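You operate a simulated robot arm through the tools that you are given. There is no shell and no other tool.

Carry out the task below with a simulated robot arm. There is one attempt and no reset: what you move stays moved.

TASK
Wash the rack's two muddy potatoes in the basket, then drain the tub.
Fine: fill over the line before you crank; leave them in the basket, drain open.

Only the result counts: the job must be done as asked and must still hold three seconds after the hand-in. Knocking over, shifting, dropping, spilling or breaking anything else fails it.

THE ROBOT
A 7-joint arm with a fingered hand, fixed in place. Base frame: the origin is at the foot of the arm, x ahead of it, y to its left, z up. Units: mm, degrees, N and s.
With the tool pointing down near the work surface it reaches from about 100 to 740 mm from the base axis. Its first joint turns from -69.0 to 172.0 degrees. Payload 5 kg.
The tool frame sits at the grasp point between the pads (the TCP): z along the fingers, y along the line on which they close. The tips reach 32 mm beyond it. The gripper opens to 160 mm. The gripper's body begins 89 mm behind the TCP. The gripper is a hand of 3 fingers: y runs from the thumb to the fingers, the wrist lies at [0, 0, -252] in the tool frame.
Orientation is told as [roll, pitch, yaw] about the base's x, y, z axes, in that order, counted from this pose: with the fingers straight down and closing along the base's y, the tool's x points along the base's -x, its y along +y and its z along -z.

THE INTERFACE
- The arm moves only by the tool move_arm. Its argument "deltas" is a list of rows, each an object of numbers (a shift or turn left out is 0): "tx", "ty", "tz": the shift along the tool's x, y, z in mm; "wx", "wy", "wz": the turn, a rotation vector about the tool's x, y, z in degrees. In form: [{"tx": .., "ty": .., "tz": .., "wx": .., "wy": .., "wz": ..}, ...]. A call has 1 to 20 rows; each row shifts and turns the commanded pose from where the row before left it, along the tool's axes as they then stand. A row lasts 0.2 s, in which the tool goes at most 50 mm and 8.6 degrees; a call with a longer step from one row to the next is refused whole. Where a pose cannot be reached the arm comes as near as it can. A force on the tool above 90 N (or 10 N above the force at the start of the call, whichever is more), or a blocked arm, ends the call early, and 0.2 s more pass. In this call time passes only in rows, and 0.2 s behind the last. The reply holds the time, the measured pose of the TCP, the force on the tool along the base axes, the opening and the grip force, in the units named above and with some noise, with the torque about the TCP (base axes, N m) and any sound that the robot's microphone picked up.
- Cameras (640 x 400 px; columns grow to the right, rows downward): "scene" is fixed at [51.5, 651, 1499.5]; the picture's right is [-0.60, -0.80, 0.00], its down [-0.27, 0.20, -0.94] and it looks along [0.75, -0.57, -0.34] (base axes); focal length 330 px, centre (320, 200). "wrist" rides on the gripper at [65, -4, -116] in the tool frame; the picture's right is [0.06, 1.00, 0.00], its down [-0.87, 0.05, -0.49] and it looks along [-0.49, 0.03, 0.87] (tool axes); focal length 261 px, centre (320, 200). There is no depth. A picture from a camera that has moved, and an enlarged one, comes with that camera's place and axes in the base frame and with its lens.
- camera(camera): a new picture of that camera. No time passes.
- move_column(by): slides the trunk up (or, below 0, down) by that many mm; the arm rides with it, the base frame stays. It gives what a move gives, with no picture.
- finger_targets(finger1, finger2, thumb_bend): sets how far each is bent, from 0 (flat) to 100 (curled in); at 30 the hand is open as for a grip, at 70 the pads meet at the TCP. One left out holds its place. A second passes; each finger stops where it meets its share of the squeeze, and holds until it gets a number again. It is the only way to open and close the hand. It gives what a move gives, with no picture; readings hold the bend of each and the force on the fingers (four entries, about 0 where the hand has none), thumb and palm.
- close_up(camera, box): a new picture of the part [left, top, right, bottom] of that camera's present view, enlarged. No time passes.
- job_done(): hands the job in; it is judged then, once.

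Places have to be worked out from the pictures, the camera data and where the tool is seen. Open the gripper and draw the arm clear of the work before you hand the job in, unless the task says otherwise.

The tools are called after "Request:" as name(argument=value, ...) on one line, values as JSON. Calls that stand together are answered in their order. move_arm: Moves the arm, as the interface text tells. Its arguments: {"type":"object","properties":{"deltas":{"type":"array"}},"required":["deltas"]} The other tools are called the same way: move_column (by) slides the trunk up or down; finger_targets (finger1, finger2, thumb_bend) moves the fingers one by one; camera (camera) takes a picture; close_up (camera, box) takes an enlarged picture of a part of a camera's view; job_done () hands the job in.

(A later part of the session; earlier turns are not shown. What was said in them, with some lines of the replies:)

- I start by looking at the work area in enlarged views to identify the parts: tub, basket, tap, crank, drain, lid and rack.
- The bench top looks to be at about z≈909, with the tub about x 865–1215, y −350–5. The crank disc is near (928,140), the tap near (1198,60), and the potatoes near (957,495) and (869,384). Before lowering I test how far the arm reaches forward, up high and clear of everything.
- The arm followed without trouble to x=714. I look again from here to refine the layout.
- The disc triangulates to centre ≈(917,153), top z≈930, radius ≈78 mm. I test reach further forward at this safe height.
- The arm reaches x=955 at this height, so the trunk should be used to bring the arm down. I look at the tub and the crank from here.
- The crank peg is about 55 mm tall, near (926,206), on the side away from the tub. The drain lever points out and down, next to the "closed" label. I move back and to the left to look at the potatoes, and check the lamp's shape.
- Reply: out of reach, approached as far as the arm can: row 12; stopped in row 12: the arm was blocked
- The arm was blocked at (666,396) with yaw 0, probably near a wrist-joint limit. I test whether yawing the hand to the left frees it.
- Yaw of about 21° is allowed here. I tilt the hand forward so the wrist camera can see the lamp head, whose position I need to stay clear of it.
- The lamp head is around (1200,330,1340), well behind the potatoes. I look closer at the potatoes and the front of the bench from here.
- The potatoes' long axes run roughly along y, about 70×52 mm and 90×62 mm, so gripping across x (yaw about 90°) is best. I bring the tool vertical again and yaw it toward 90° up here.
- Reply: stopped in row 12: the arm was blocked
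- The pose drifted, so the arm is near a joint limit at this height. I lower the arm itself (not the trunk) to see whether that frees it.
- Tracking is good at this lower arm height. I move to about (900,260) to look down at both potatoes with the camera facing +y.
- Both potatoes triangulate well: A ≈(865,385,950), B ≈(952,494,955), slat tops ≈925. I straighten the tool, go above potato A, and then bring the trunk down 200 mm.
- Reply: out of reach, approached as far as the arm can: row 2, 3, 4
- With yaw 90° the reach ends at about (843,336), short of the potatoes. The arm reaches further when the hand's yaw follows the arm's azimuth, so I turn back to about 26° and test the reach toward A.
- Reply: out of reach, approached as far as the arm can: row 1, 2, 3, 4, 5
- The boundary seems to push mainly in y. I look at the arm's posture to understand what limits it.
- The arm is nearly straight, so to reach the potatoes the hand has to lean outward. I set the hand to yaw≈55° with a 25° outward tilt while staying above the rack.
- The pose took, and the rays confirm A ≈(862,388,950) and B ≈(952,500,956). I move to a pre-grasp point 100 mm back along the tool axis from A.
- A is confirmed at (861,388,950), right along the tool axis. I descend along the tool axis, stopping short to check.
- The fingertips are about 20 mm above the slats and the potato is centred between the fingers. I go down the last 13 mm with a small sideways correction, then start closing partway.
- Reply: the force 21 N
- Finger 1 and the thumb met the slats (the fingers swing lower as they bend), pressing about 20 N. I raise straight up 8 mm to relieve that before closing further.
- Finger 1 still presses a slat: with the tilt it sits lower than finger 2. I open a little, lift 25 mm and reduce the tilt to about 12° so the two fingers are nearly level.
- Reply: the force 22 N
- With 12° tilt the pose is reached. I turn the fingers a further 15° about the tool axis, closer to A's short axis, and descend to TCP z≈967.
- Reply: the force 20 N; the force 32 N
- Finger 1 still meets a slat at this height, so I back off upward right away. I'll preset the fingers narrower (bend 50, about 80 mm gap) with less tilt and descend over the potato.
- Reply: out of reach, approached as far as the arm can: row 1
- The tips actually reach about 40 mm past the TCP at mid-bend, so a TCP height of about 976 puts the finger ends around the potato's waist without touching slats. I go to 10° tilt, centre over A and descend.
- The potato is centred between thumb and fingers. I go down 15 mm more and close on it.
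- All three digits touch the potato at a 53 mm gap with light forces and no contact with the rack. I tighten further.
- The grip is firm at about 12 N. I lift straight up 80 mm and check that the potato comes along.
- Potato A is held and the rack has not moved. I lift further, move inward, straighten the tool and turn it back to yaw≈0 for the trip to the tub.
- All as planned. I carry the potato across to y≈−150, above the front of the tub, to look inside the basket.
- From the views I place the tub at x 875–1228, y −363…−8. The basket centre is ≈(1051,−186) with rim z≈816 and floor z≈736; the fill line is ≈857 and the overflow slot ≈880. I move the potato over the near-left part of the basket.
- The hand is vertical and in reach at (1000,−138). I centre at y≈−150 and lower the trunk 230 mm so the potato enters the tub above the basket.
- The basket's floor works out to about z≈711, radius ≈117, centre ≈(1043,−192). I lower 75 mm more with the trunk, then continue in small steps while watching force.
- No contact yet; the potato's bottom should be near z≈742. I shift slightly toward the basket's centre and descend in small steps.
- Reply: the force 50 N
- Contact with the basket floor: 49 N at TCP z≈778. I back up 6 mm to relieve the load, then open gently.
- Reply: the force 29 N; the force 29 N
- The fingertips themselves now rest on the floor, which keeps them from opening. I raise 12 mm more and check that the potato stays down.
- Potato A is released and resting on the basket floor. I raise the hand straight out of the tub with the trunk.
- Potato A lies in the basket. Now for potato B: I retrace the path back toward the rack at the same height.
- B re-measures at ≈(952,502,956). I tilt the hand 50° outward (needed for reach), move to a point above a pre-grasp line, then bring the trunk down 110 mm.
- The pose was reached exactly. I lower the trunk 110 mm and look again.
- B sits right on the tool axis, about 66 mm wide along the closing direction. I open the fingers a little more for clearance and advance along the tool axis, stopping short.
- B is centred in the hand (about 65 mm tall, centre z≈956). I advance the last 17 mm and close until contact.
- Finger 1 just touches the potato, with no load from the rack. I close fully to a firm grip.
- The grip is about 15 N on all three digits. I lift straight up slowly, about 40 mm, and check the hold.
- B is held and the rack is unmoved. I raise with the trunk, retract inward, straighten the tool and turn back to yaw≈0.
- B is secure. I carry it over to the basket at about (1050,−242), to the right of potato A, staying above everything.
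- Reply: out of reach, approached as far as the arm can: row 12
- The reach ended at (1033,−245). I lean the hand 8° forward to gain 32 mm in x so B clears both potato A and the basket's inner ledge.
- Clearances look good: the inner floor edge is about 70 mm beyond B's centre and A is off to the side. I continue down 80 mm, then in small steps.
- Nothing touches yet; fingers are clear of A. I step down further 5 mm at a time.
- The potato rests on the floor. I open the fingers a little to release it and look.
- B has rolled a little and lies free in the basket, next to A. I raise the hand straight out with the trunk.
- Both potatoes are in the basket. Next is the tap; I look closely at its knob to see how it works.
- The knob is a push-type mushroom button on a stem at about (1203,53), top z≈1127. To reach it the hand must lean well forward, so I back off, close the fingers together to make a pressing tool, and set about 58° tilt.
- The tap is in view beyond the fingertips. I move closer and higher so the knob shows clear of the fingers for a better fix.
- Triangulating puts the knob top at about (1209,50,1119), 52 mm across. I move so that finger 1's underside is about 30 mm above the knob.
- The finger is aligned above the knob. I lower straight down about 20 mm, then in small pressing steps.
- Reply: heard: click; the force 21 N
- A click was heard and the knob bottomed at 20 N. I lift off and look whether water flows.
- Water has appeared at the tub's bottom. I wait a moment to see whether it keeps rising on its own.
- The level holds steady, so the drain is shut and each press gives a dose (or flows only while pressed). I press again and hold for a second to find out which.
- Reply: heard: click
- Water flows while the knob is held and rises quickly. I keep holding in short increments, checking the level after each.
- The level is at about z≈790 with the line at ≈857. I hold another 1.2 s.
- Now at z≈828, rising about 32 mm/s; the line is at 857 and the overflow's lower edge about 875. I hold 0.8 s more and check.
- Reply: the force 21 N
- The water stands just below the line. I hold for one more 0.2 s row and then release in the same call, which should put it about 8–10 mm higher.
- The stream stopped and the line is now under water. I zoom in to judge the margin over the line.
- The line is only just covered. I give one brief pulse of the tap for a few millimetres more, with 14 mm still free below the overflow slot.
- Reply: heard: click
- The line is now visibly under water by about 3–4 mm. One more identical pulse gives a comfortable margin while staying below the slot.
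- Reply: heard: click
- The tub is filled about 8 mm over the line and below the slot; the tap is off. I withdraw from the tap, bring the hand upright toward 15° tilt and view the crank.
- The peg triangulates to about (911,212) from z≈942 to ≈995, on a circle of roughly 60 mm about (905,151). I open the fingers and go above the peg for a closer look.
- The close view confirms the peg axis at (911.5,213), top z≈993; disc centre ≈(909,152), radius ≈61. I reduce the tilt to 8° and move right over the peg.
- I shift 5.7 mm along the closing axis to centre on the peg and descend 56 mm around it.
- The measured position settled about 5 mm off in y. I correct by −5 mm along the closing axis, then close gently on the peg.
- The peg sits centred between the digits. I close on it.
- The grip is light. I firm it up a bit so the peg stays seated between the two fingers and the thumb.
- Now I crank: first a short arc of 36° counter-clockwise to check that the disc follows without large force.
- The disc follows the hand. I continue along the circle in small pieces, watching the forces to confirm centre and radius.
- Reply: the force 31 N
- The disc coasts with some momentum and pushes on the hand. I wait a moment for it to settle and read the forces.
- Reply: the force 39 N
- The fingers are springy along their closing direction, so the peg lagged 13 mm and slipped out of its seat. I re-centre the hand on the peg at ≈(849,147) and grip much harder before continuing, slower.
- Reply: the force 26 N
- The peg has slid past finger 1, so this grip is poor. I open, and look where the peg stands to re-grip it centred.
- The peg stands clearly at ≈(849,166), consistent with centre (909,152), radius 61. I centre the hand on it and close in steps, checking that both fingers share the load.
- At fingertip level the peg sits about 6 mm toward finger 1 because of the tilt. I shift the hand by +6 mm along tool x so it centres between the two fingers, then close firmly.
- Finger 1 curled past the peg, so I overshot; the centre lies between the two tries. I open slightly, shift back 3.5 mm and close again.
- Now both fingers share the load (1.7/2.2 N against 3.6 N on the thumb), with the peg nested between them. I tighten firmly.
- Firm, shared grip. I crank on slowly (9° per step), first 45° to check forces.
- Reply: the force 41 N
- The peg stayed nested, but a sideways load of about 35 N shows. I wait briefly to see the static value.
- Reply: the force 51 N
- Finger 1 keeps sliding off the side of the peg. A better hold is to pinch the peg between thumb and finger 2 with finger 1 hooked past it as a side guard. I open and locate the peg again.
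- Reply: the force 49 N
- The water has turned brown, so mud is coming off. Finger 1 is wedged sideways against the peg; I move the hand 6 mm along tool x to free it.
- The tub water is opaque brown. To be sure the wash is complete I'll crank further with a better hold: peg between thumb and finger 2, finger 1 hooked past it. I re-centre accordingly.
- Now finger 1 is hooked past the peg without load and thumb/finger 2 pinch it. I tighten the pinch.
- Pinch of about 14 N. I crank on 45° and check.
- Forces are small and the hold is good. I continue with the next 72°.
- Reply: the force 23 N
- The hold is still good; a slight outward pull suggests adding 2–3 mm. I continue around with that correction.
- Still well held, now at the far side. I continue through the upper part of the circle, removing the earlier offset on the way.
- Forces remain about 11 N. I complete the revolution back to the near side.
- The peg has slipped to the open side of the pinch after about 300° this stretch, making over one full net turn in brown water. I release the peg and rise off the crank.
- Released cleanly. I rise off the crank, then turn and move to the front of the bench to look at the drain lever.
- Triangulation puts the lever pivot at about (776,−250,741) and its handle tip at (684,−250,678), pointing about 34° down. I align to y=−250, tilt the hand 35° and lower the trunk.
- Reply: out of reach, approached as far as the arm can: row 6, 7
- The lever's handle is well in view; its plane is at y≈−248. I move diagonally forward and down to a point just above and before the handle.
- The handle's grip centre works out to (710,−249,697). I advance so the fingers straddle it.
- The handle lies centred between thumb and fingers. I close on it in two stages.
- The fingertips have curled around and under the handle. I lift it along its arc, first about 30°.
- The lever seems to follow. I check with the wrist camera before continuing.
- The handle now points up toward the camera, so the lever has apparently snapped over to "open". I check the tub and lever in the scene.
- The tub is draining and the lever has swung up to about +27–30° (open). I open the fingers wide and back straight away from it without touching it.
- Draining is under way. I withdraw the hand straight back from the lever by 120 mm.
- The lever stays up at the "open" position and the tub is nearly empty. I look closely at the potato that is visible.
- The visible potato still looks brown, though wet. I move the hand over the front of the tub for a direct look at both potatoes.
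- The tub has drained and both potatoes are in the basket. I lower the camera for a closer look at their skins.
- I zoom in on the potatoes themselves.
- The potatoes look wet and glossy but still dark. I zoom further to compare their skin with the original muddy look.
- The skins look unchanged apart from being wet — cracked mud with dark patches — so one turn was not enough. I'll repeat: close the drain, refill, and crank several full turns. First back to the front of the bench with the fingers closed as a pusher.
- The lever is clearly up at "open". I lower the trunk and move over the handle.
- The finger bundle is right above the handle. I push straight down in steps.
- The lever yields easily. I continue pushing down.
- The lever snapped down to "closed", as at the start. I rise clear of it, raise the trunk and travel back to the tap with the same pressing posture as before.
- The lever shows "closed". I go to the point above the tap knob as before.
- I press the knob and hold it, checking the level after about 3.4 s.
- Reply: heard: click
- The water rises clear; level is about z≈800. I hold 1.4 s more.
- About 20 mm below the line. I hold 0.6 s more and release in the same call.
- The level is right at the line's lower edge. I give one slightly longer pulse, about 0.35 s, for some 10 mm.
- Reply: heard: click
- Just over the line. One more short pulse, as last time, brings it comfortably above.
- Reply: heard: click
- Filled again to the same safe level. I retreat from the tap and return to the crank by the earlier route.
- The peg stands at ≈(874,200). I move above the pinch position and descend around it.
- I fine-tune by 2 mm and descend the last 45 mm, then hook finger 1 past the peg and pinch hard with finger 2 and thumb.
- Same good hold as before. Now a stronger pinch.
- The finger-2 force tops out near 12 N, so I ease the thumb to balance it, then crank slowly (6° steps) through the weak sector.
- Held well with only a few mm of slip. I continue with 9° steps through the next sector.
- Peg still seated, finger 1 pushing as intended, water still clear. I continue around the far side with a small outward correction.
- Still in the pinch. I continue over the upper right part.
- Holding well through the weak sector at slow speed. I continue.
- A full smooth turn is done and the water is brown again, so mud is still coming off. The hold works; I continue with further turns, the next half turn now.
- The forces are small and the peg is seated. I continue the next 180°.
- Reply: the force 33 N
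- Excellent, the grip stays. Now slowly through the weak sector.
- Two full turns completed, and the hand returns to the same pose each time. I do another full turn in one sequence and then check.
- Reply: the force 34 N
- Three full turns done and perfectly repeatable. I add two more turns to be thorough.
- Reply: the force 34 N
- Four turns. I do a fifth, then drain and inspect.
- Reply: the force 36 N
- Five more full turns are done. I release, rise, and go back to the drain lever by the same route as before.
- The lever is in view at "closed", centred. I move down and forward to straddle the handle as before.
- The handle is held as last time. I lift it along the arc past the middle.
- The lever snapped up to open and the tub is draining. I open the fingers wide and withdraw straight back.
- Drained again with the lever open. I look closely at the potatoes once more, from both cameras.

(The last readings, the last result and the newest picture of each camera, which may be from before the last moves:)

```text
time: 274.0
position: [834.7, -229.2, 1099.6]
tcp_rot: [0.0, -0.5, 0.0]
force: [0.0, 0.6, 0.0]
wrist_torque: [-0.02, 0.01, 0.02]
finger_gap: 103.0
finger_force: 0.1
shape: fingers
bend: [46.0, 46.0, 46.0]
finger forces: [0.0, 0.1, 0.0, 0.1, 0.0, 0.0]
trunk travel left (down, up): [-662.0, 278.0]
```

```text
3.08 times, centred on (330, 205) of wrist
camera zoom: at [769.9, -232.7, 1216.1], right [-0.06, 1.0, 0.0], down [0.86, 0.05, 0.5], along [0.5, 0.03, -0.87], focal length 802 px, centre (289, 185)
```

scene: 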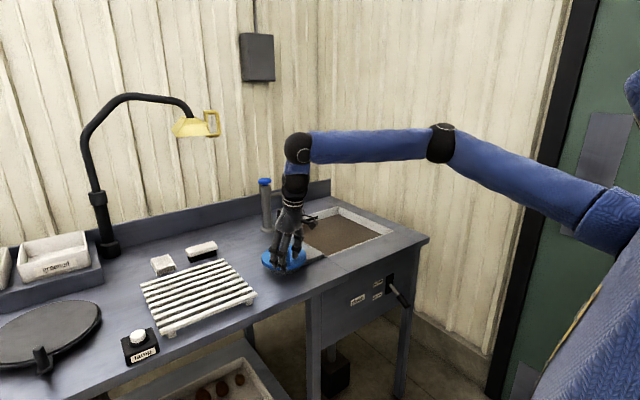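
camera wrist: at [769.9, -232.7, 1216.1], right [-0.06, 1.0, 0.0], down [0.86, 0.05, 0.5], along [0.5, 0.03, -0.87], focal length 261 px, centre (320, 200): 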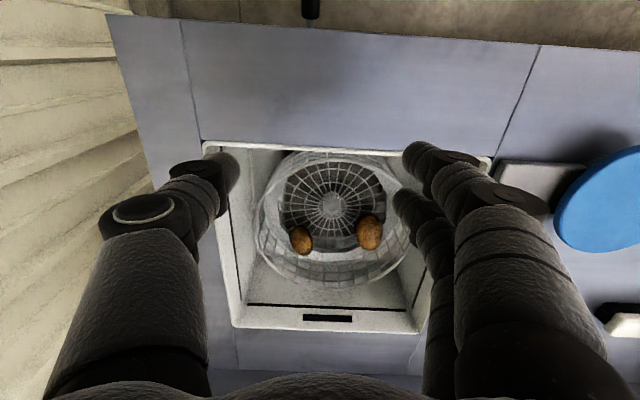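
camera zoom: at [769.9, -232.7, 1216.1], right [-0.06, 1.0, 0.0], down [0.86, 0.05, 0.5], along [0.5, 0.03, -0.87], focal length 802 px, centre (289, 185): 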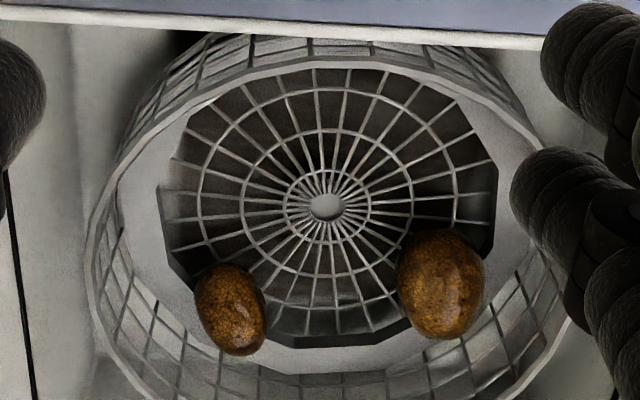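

The potatoes now look lighter, golden brown, compared to the dark look before. I lower to the same viewpoint as last time for a fair comparison.

Request:
move_arm(deltas=[{"tx": -30}, {"tx": -30}])

Request:
move_column(by=-120)

Request:
camera(camera="wrist")

Request:
close_up(camera="wrist", box=[250, 200, 410, 320])

```text
time: 274.6
position: [893.7, -230.1, 1101.1]
tcp_rot: [0.1, -0.5, -0.1]
force: [0.6, 0.1, -0.3]
wrist_torque: [0.01, 0.02, -0.01]
finger_gap: 103.1
finger_force: 0.0
shape: fingers
bend: [46.0, 46.0, 46.0]
finger forces: [0.0, 0.0, 0.0, 0.0, 0.0, 0.1]
trunk travel left (down, up): [-662.0, 278.0]
```

```text
time: 276.1
position: [893.3, -230.3, 981.7]
tcp_rot: [0.1, -0.6, 0.0]
force: [-0.1, 0.2, -0.1]
wrist_torque: [0.0, 0.0, 0.03]
finger_gap: 103.0
finger_force: 0.0
shape: fingers
bend: [46.0, 46.0, 46.0]
finger forces: [0.0, 0.0, 0.1, 0.0, 0.0, 0.0]
trunk travel left (down, up): [-542.0, 398.0]
```

```text
taken
camera wrist: at [828.2, -232.9, 1097.4], right [-0.06, 1.0, 0.0], down [0.86, 0.05, 0.5], along [0.5, 0.03, -0.87], focal length 261 px, centre (320, 200)
```

wrist: 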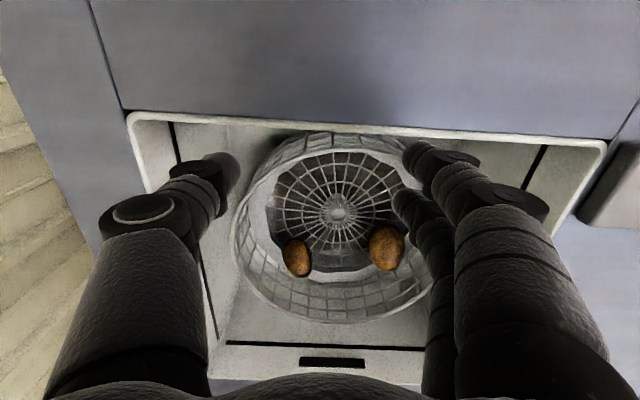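

```text
3.33 times, centred on (330, 260) of wrist
camera zoom: at [828.2, -232.9, 1097.4], right [-0.06, 1.0, 0.0], down [0.86, 0.05, 0.5], along [0.5, 0.03, -0.87], focal length 869 px, centre (287, 0)
```

zoom: 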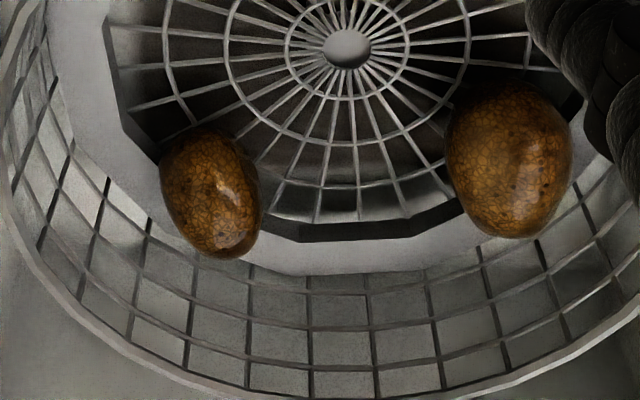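

I zoom in fully on each potato to check for remaining mud patches.

Request:
close_up(camera="wrist", box=[275, 230, 325, 285])

Request:
close_up(camera="wrist", box=[360, 220, 415, 275])

Request:
close_up(camera="scene", box=[300, 220, 350, 260])

```text
7.27 times, centred on (300, 258) of wrist
camera zoom: at [828.2, -232.9, 1097.4], right [-0.06, 1.0, 0.0], down [0.86, 0.05, 0.5], along [0.5, 0.03, -0.87], focal length 1896 px, centre (466, -218)
```

zoom: 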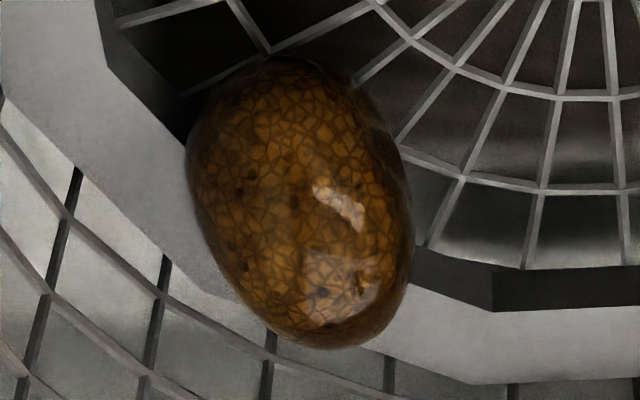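

```text
7.27 times, centred on (388, 248) of wrist
camera zoom: at [828.2, -232.9, 1097.4], right [-0.06, 1.0, 0.0], down [0.86, 0.05, 0.5], along [0.5, 0.03, -0.87], focal length 1896 px, centre (-171, -146)
```

zoom: 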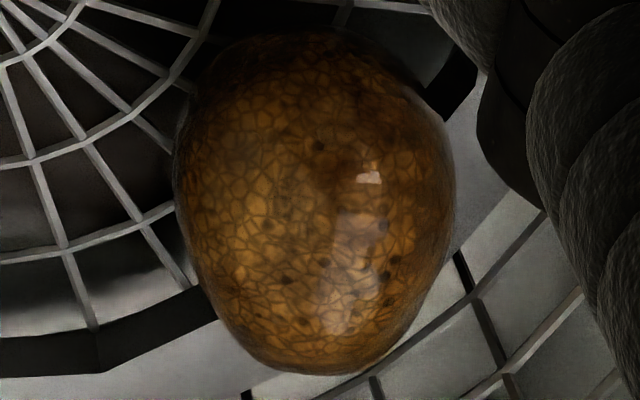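

```text
10.00 times, centred on (325, 240) of scene
camera zoom: at [51.5, 651.0, 1499.5], right [-0.6, -0.8, 0.0], down [-0.27, 0.2, -0.94], along [0.75, -0.57, -0.34], focal length 3298 px, centre (270, -200)
```

zoom: 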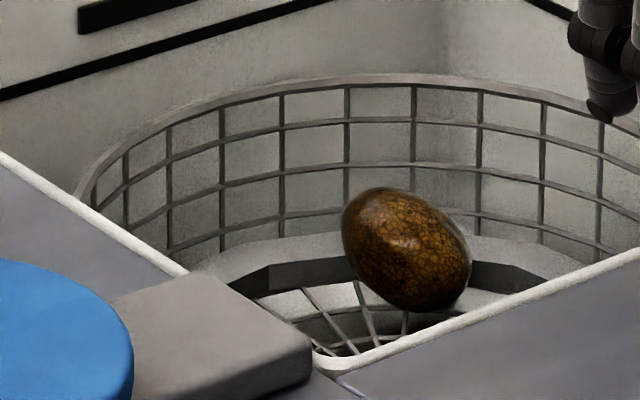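

Both potatoes now show clean, evenly netted golden skin with only small dark eyes; the dark mud film seen after the first wash is gone. I raise the hand clear, open it, and withdraw.

Request:
move_column(by=240)

Request:
finger_targets(finger1=30, finger2=30, thumb_bend=30)

Request:
move_arm(deltas=[{"tx": 40, "ty": 20}, {"tx": 40, "ty": 20}, {"tx": 40, "ty": 20}, {"tx": 40, "ty": 20}, {"tx": 40, "ty": 20}, {"tx": 40, "ty": 20}, {"tx": 40, "ty": 20}, {"tx": 40, "ty": 20}, {"tx": 40, "ty": 20}])

Request:
camera(camera="scene")

Request:
close_up(camera="scene", box=[240, 165, 440, 325])

Request:
close_up(camera="scene", box=[110, 220, 290, 360])

```text
time: 278.6
position: [893.1, -230.7, 1221.7]
tcp_rot: [0.2, -0.5, 0.0]
force: [0.0, -1.5, 0.2]
wrist_torque: [0.0, -0.01, -0.01]
finger_gap: 102.9
finger_force: 0.0
shape: fingers
bend: [46.0, 46.0, 46.0]
finger forces: [0.1, 0.0, 0.0, 0.0, 0.0, 0.0]
trunk travel left (down, up): [-782.0, 158.0]
```

```text
time: 279.6
position: [894.1, -228.8, 1221.2]
tcp_rot: [0.1, -0.6, 0.0]
force: [0.0, -0.2, -0.3]
wrist_torque: [0.01, -0.03, -0.01]
finger_gap: 167.7
finger_force: 0.0
shape: fingers
bend: [30.0, 30.0, 30.0]
finger forces: [0.0, 0.0, 0.1, 0.0, 0.1, 0.0]
trunk travel left (down, up): [-782.0, 158.0]
```

```text
time: 281.6
position: [532.1, -49.4, 1219.9]
tcp_rot: [-0.1, -0.6, -0.1]
force: [-0.4, 0.4, 0.8]
wrist_torque: [-0.07, 0.03, -0.03]
finger_gap: 167.5
finger_force: 0.0
shape: fingers
bend: [30.0, 30.0, 30.0]
finger forces: [0.1, 0.0, 0.0, 0.0, 0.0, 0.0]
trunk travel left (down, up): [-782.0, 158.0]
```

```text
taken
```

scene: 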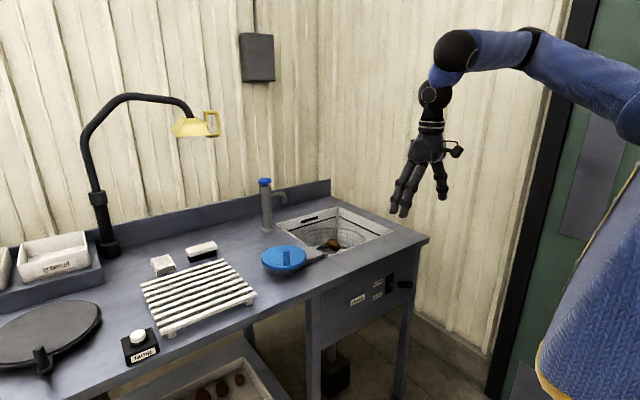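

```text
2.50 times, centred on (340, 245) of scene
camera zoom: at [51.5, 651.0, 1499.5], right [-0.6, -0.8, 0.0], down [-0.27, 0.2, -0.94], along [0.75, -0.57, -0.34], focal length 825 px, centre (270, 88)
```

zoom: 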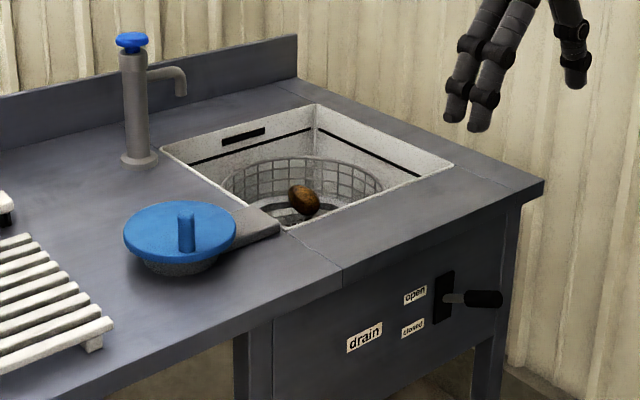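

```text
2.86 times, centred on (200, 290) of scene
camera zoom: at [51.5, 651.0, 1499.5], right [-0.6, -0.8, 0.0], down [-0.27, 0.2, -0.94], along [0.75, -0.57, -0.34], focal length 942 px, centre (663, -57)
```

zoom: 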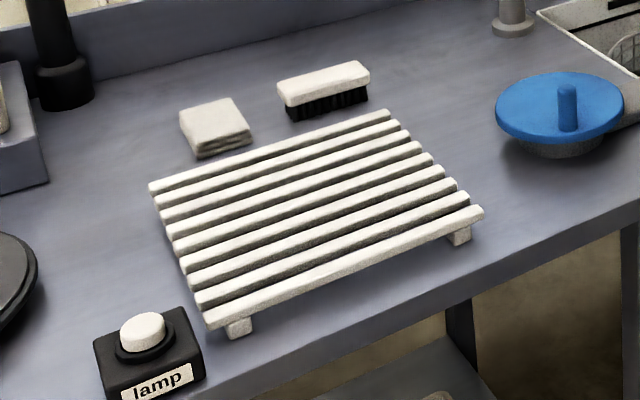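

Everything checks out: rack and other items unmoved, lever at open, tub empty, tap off, potatoes in the basket. I draw the arm further back and up, and take one last look before handing in.

Request:
move_arm(deltas=[{"tx": 20, "ty": 28, "tz": -35}, {"tx": 20, "ty": 28, "tz": -35}, {"tx": 20, "ty": 28, "tz": -35}, {"ty": 28, "tz": -35}, {"ty": 20, "tz": -30}])

Request:
close_up(camera="scene", box=[270, 190, 440, 320])

Request:
camera(camera="wrist")

```text
time: 282.8
position: [470.9, 83.1, 1388.5]
tcp_rot: [-0.1, -0.5, 0.0]
force: [0.7, 0.6, -0.2]
wrist_torque: [-0.01, -0.01, 0.02]
finger_gap: 167.5
finger_force: 0.1
shape: fingers
bend: [30.0, 30.0, 30.0]
finger forces: [0.0, 0.0, 0.0, 0.1, 0.1, 0.0]
trunk travel left (down, up): [-782.0, 158.0]
```

```text
3.08 times, centred on (355, 255) of scene
camera zoom: at [51.5, 651.0, 1499.5], right [-0.6, -0.8, 0.0], down [-0.27, 0.2, -0.94], along [0.75, -0.57, -0.34], focal length 1015 px, centre (212, 31)
```

zoom: 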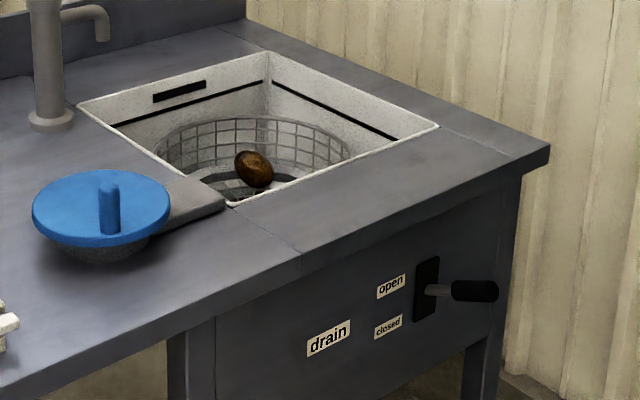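

```text
taken
camera wrist: at [405.5, 81.1, 1504.1], right [-0.06, 1.0, 0.0], down [0.86, 0.05, 0.5], along [0.5, 0.03, -0.87], focal length 261 px, centre (320, 200)
```

wrist: 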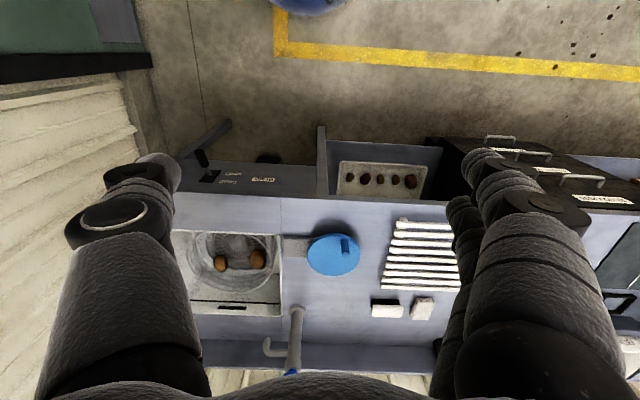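

From the same viewpoint as at the start, the potatoes now look light golden instead of dark brown. One last zoom to confirm.

Request:
close_up(camera="wrist", box=[190, 140, 440, 310])

```text
2.35 times, centred on (315, 225) of wrist
camera zoom: at [405.5, 81.1, 1504.1], right [-0.06, 1.0, 0.0], down [0.86, 0.05, 0.5], along [0.5, 0.03, -0.87], focal length 613 px, centre (332, 141)
```

zoom: 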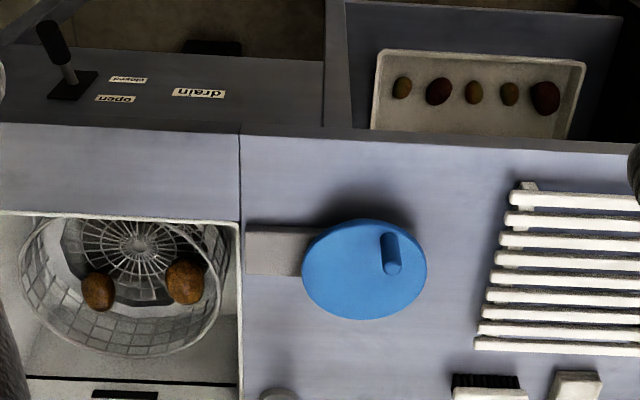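

The potatoes look clean and golden in the basket, the tub is empty, the drain lever is up at "open", and the tap is off. The arm is open and clear, so I hand the job in.

Request:
job_done()

```text
The job is handed in.
```

I handed the job in with both potatoes washed and lying in the basket, the tub empty and the drain lever up at "open". That they are clean is my reading of the camera pictures; nothing else reported it.

- **Washing:** It took two fills. After the first fill and a bit over one crank turn, I drained the tub and the potatoes still looked muddy. I closed the drain, refilled over the line, cranked about five more full turns and drained again.
- **Water level:** Both times the water was about 7–8 mm above the line and below the overflow slot before I cranked. I did let the crank sit in brown water without changing it during each wash.
- **Potatoes:** They now show evenly netted golden skin with small dark eyes. The dark film I saw after the first wash is gone.
- **Contacts along the way:** While picking up the first potato, a finger pressed the rack's slats with up to about 33 N. The last pictures show the rack in its starting place. I saw no spills, and nothing else on the bench appeared to have moved.

The tap is off, and the hand is open and back near its starting position.
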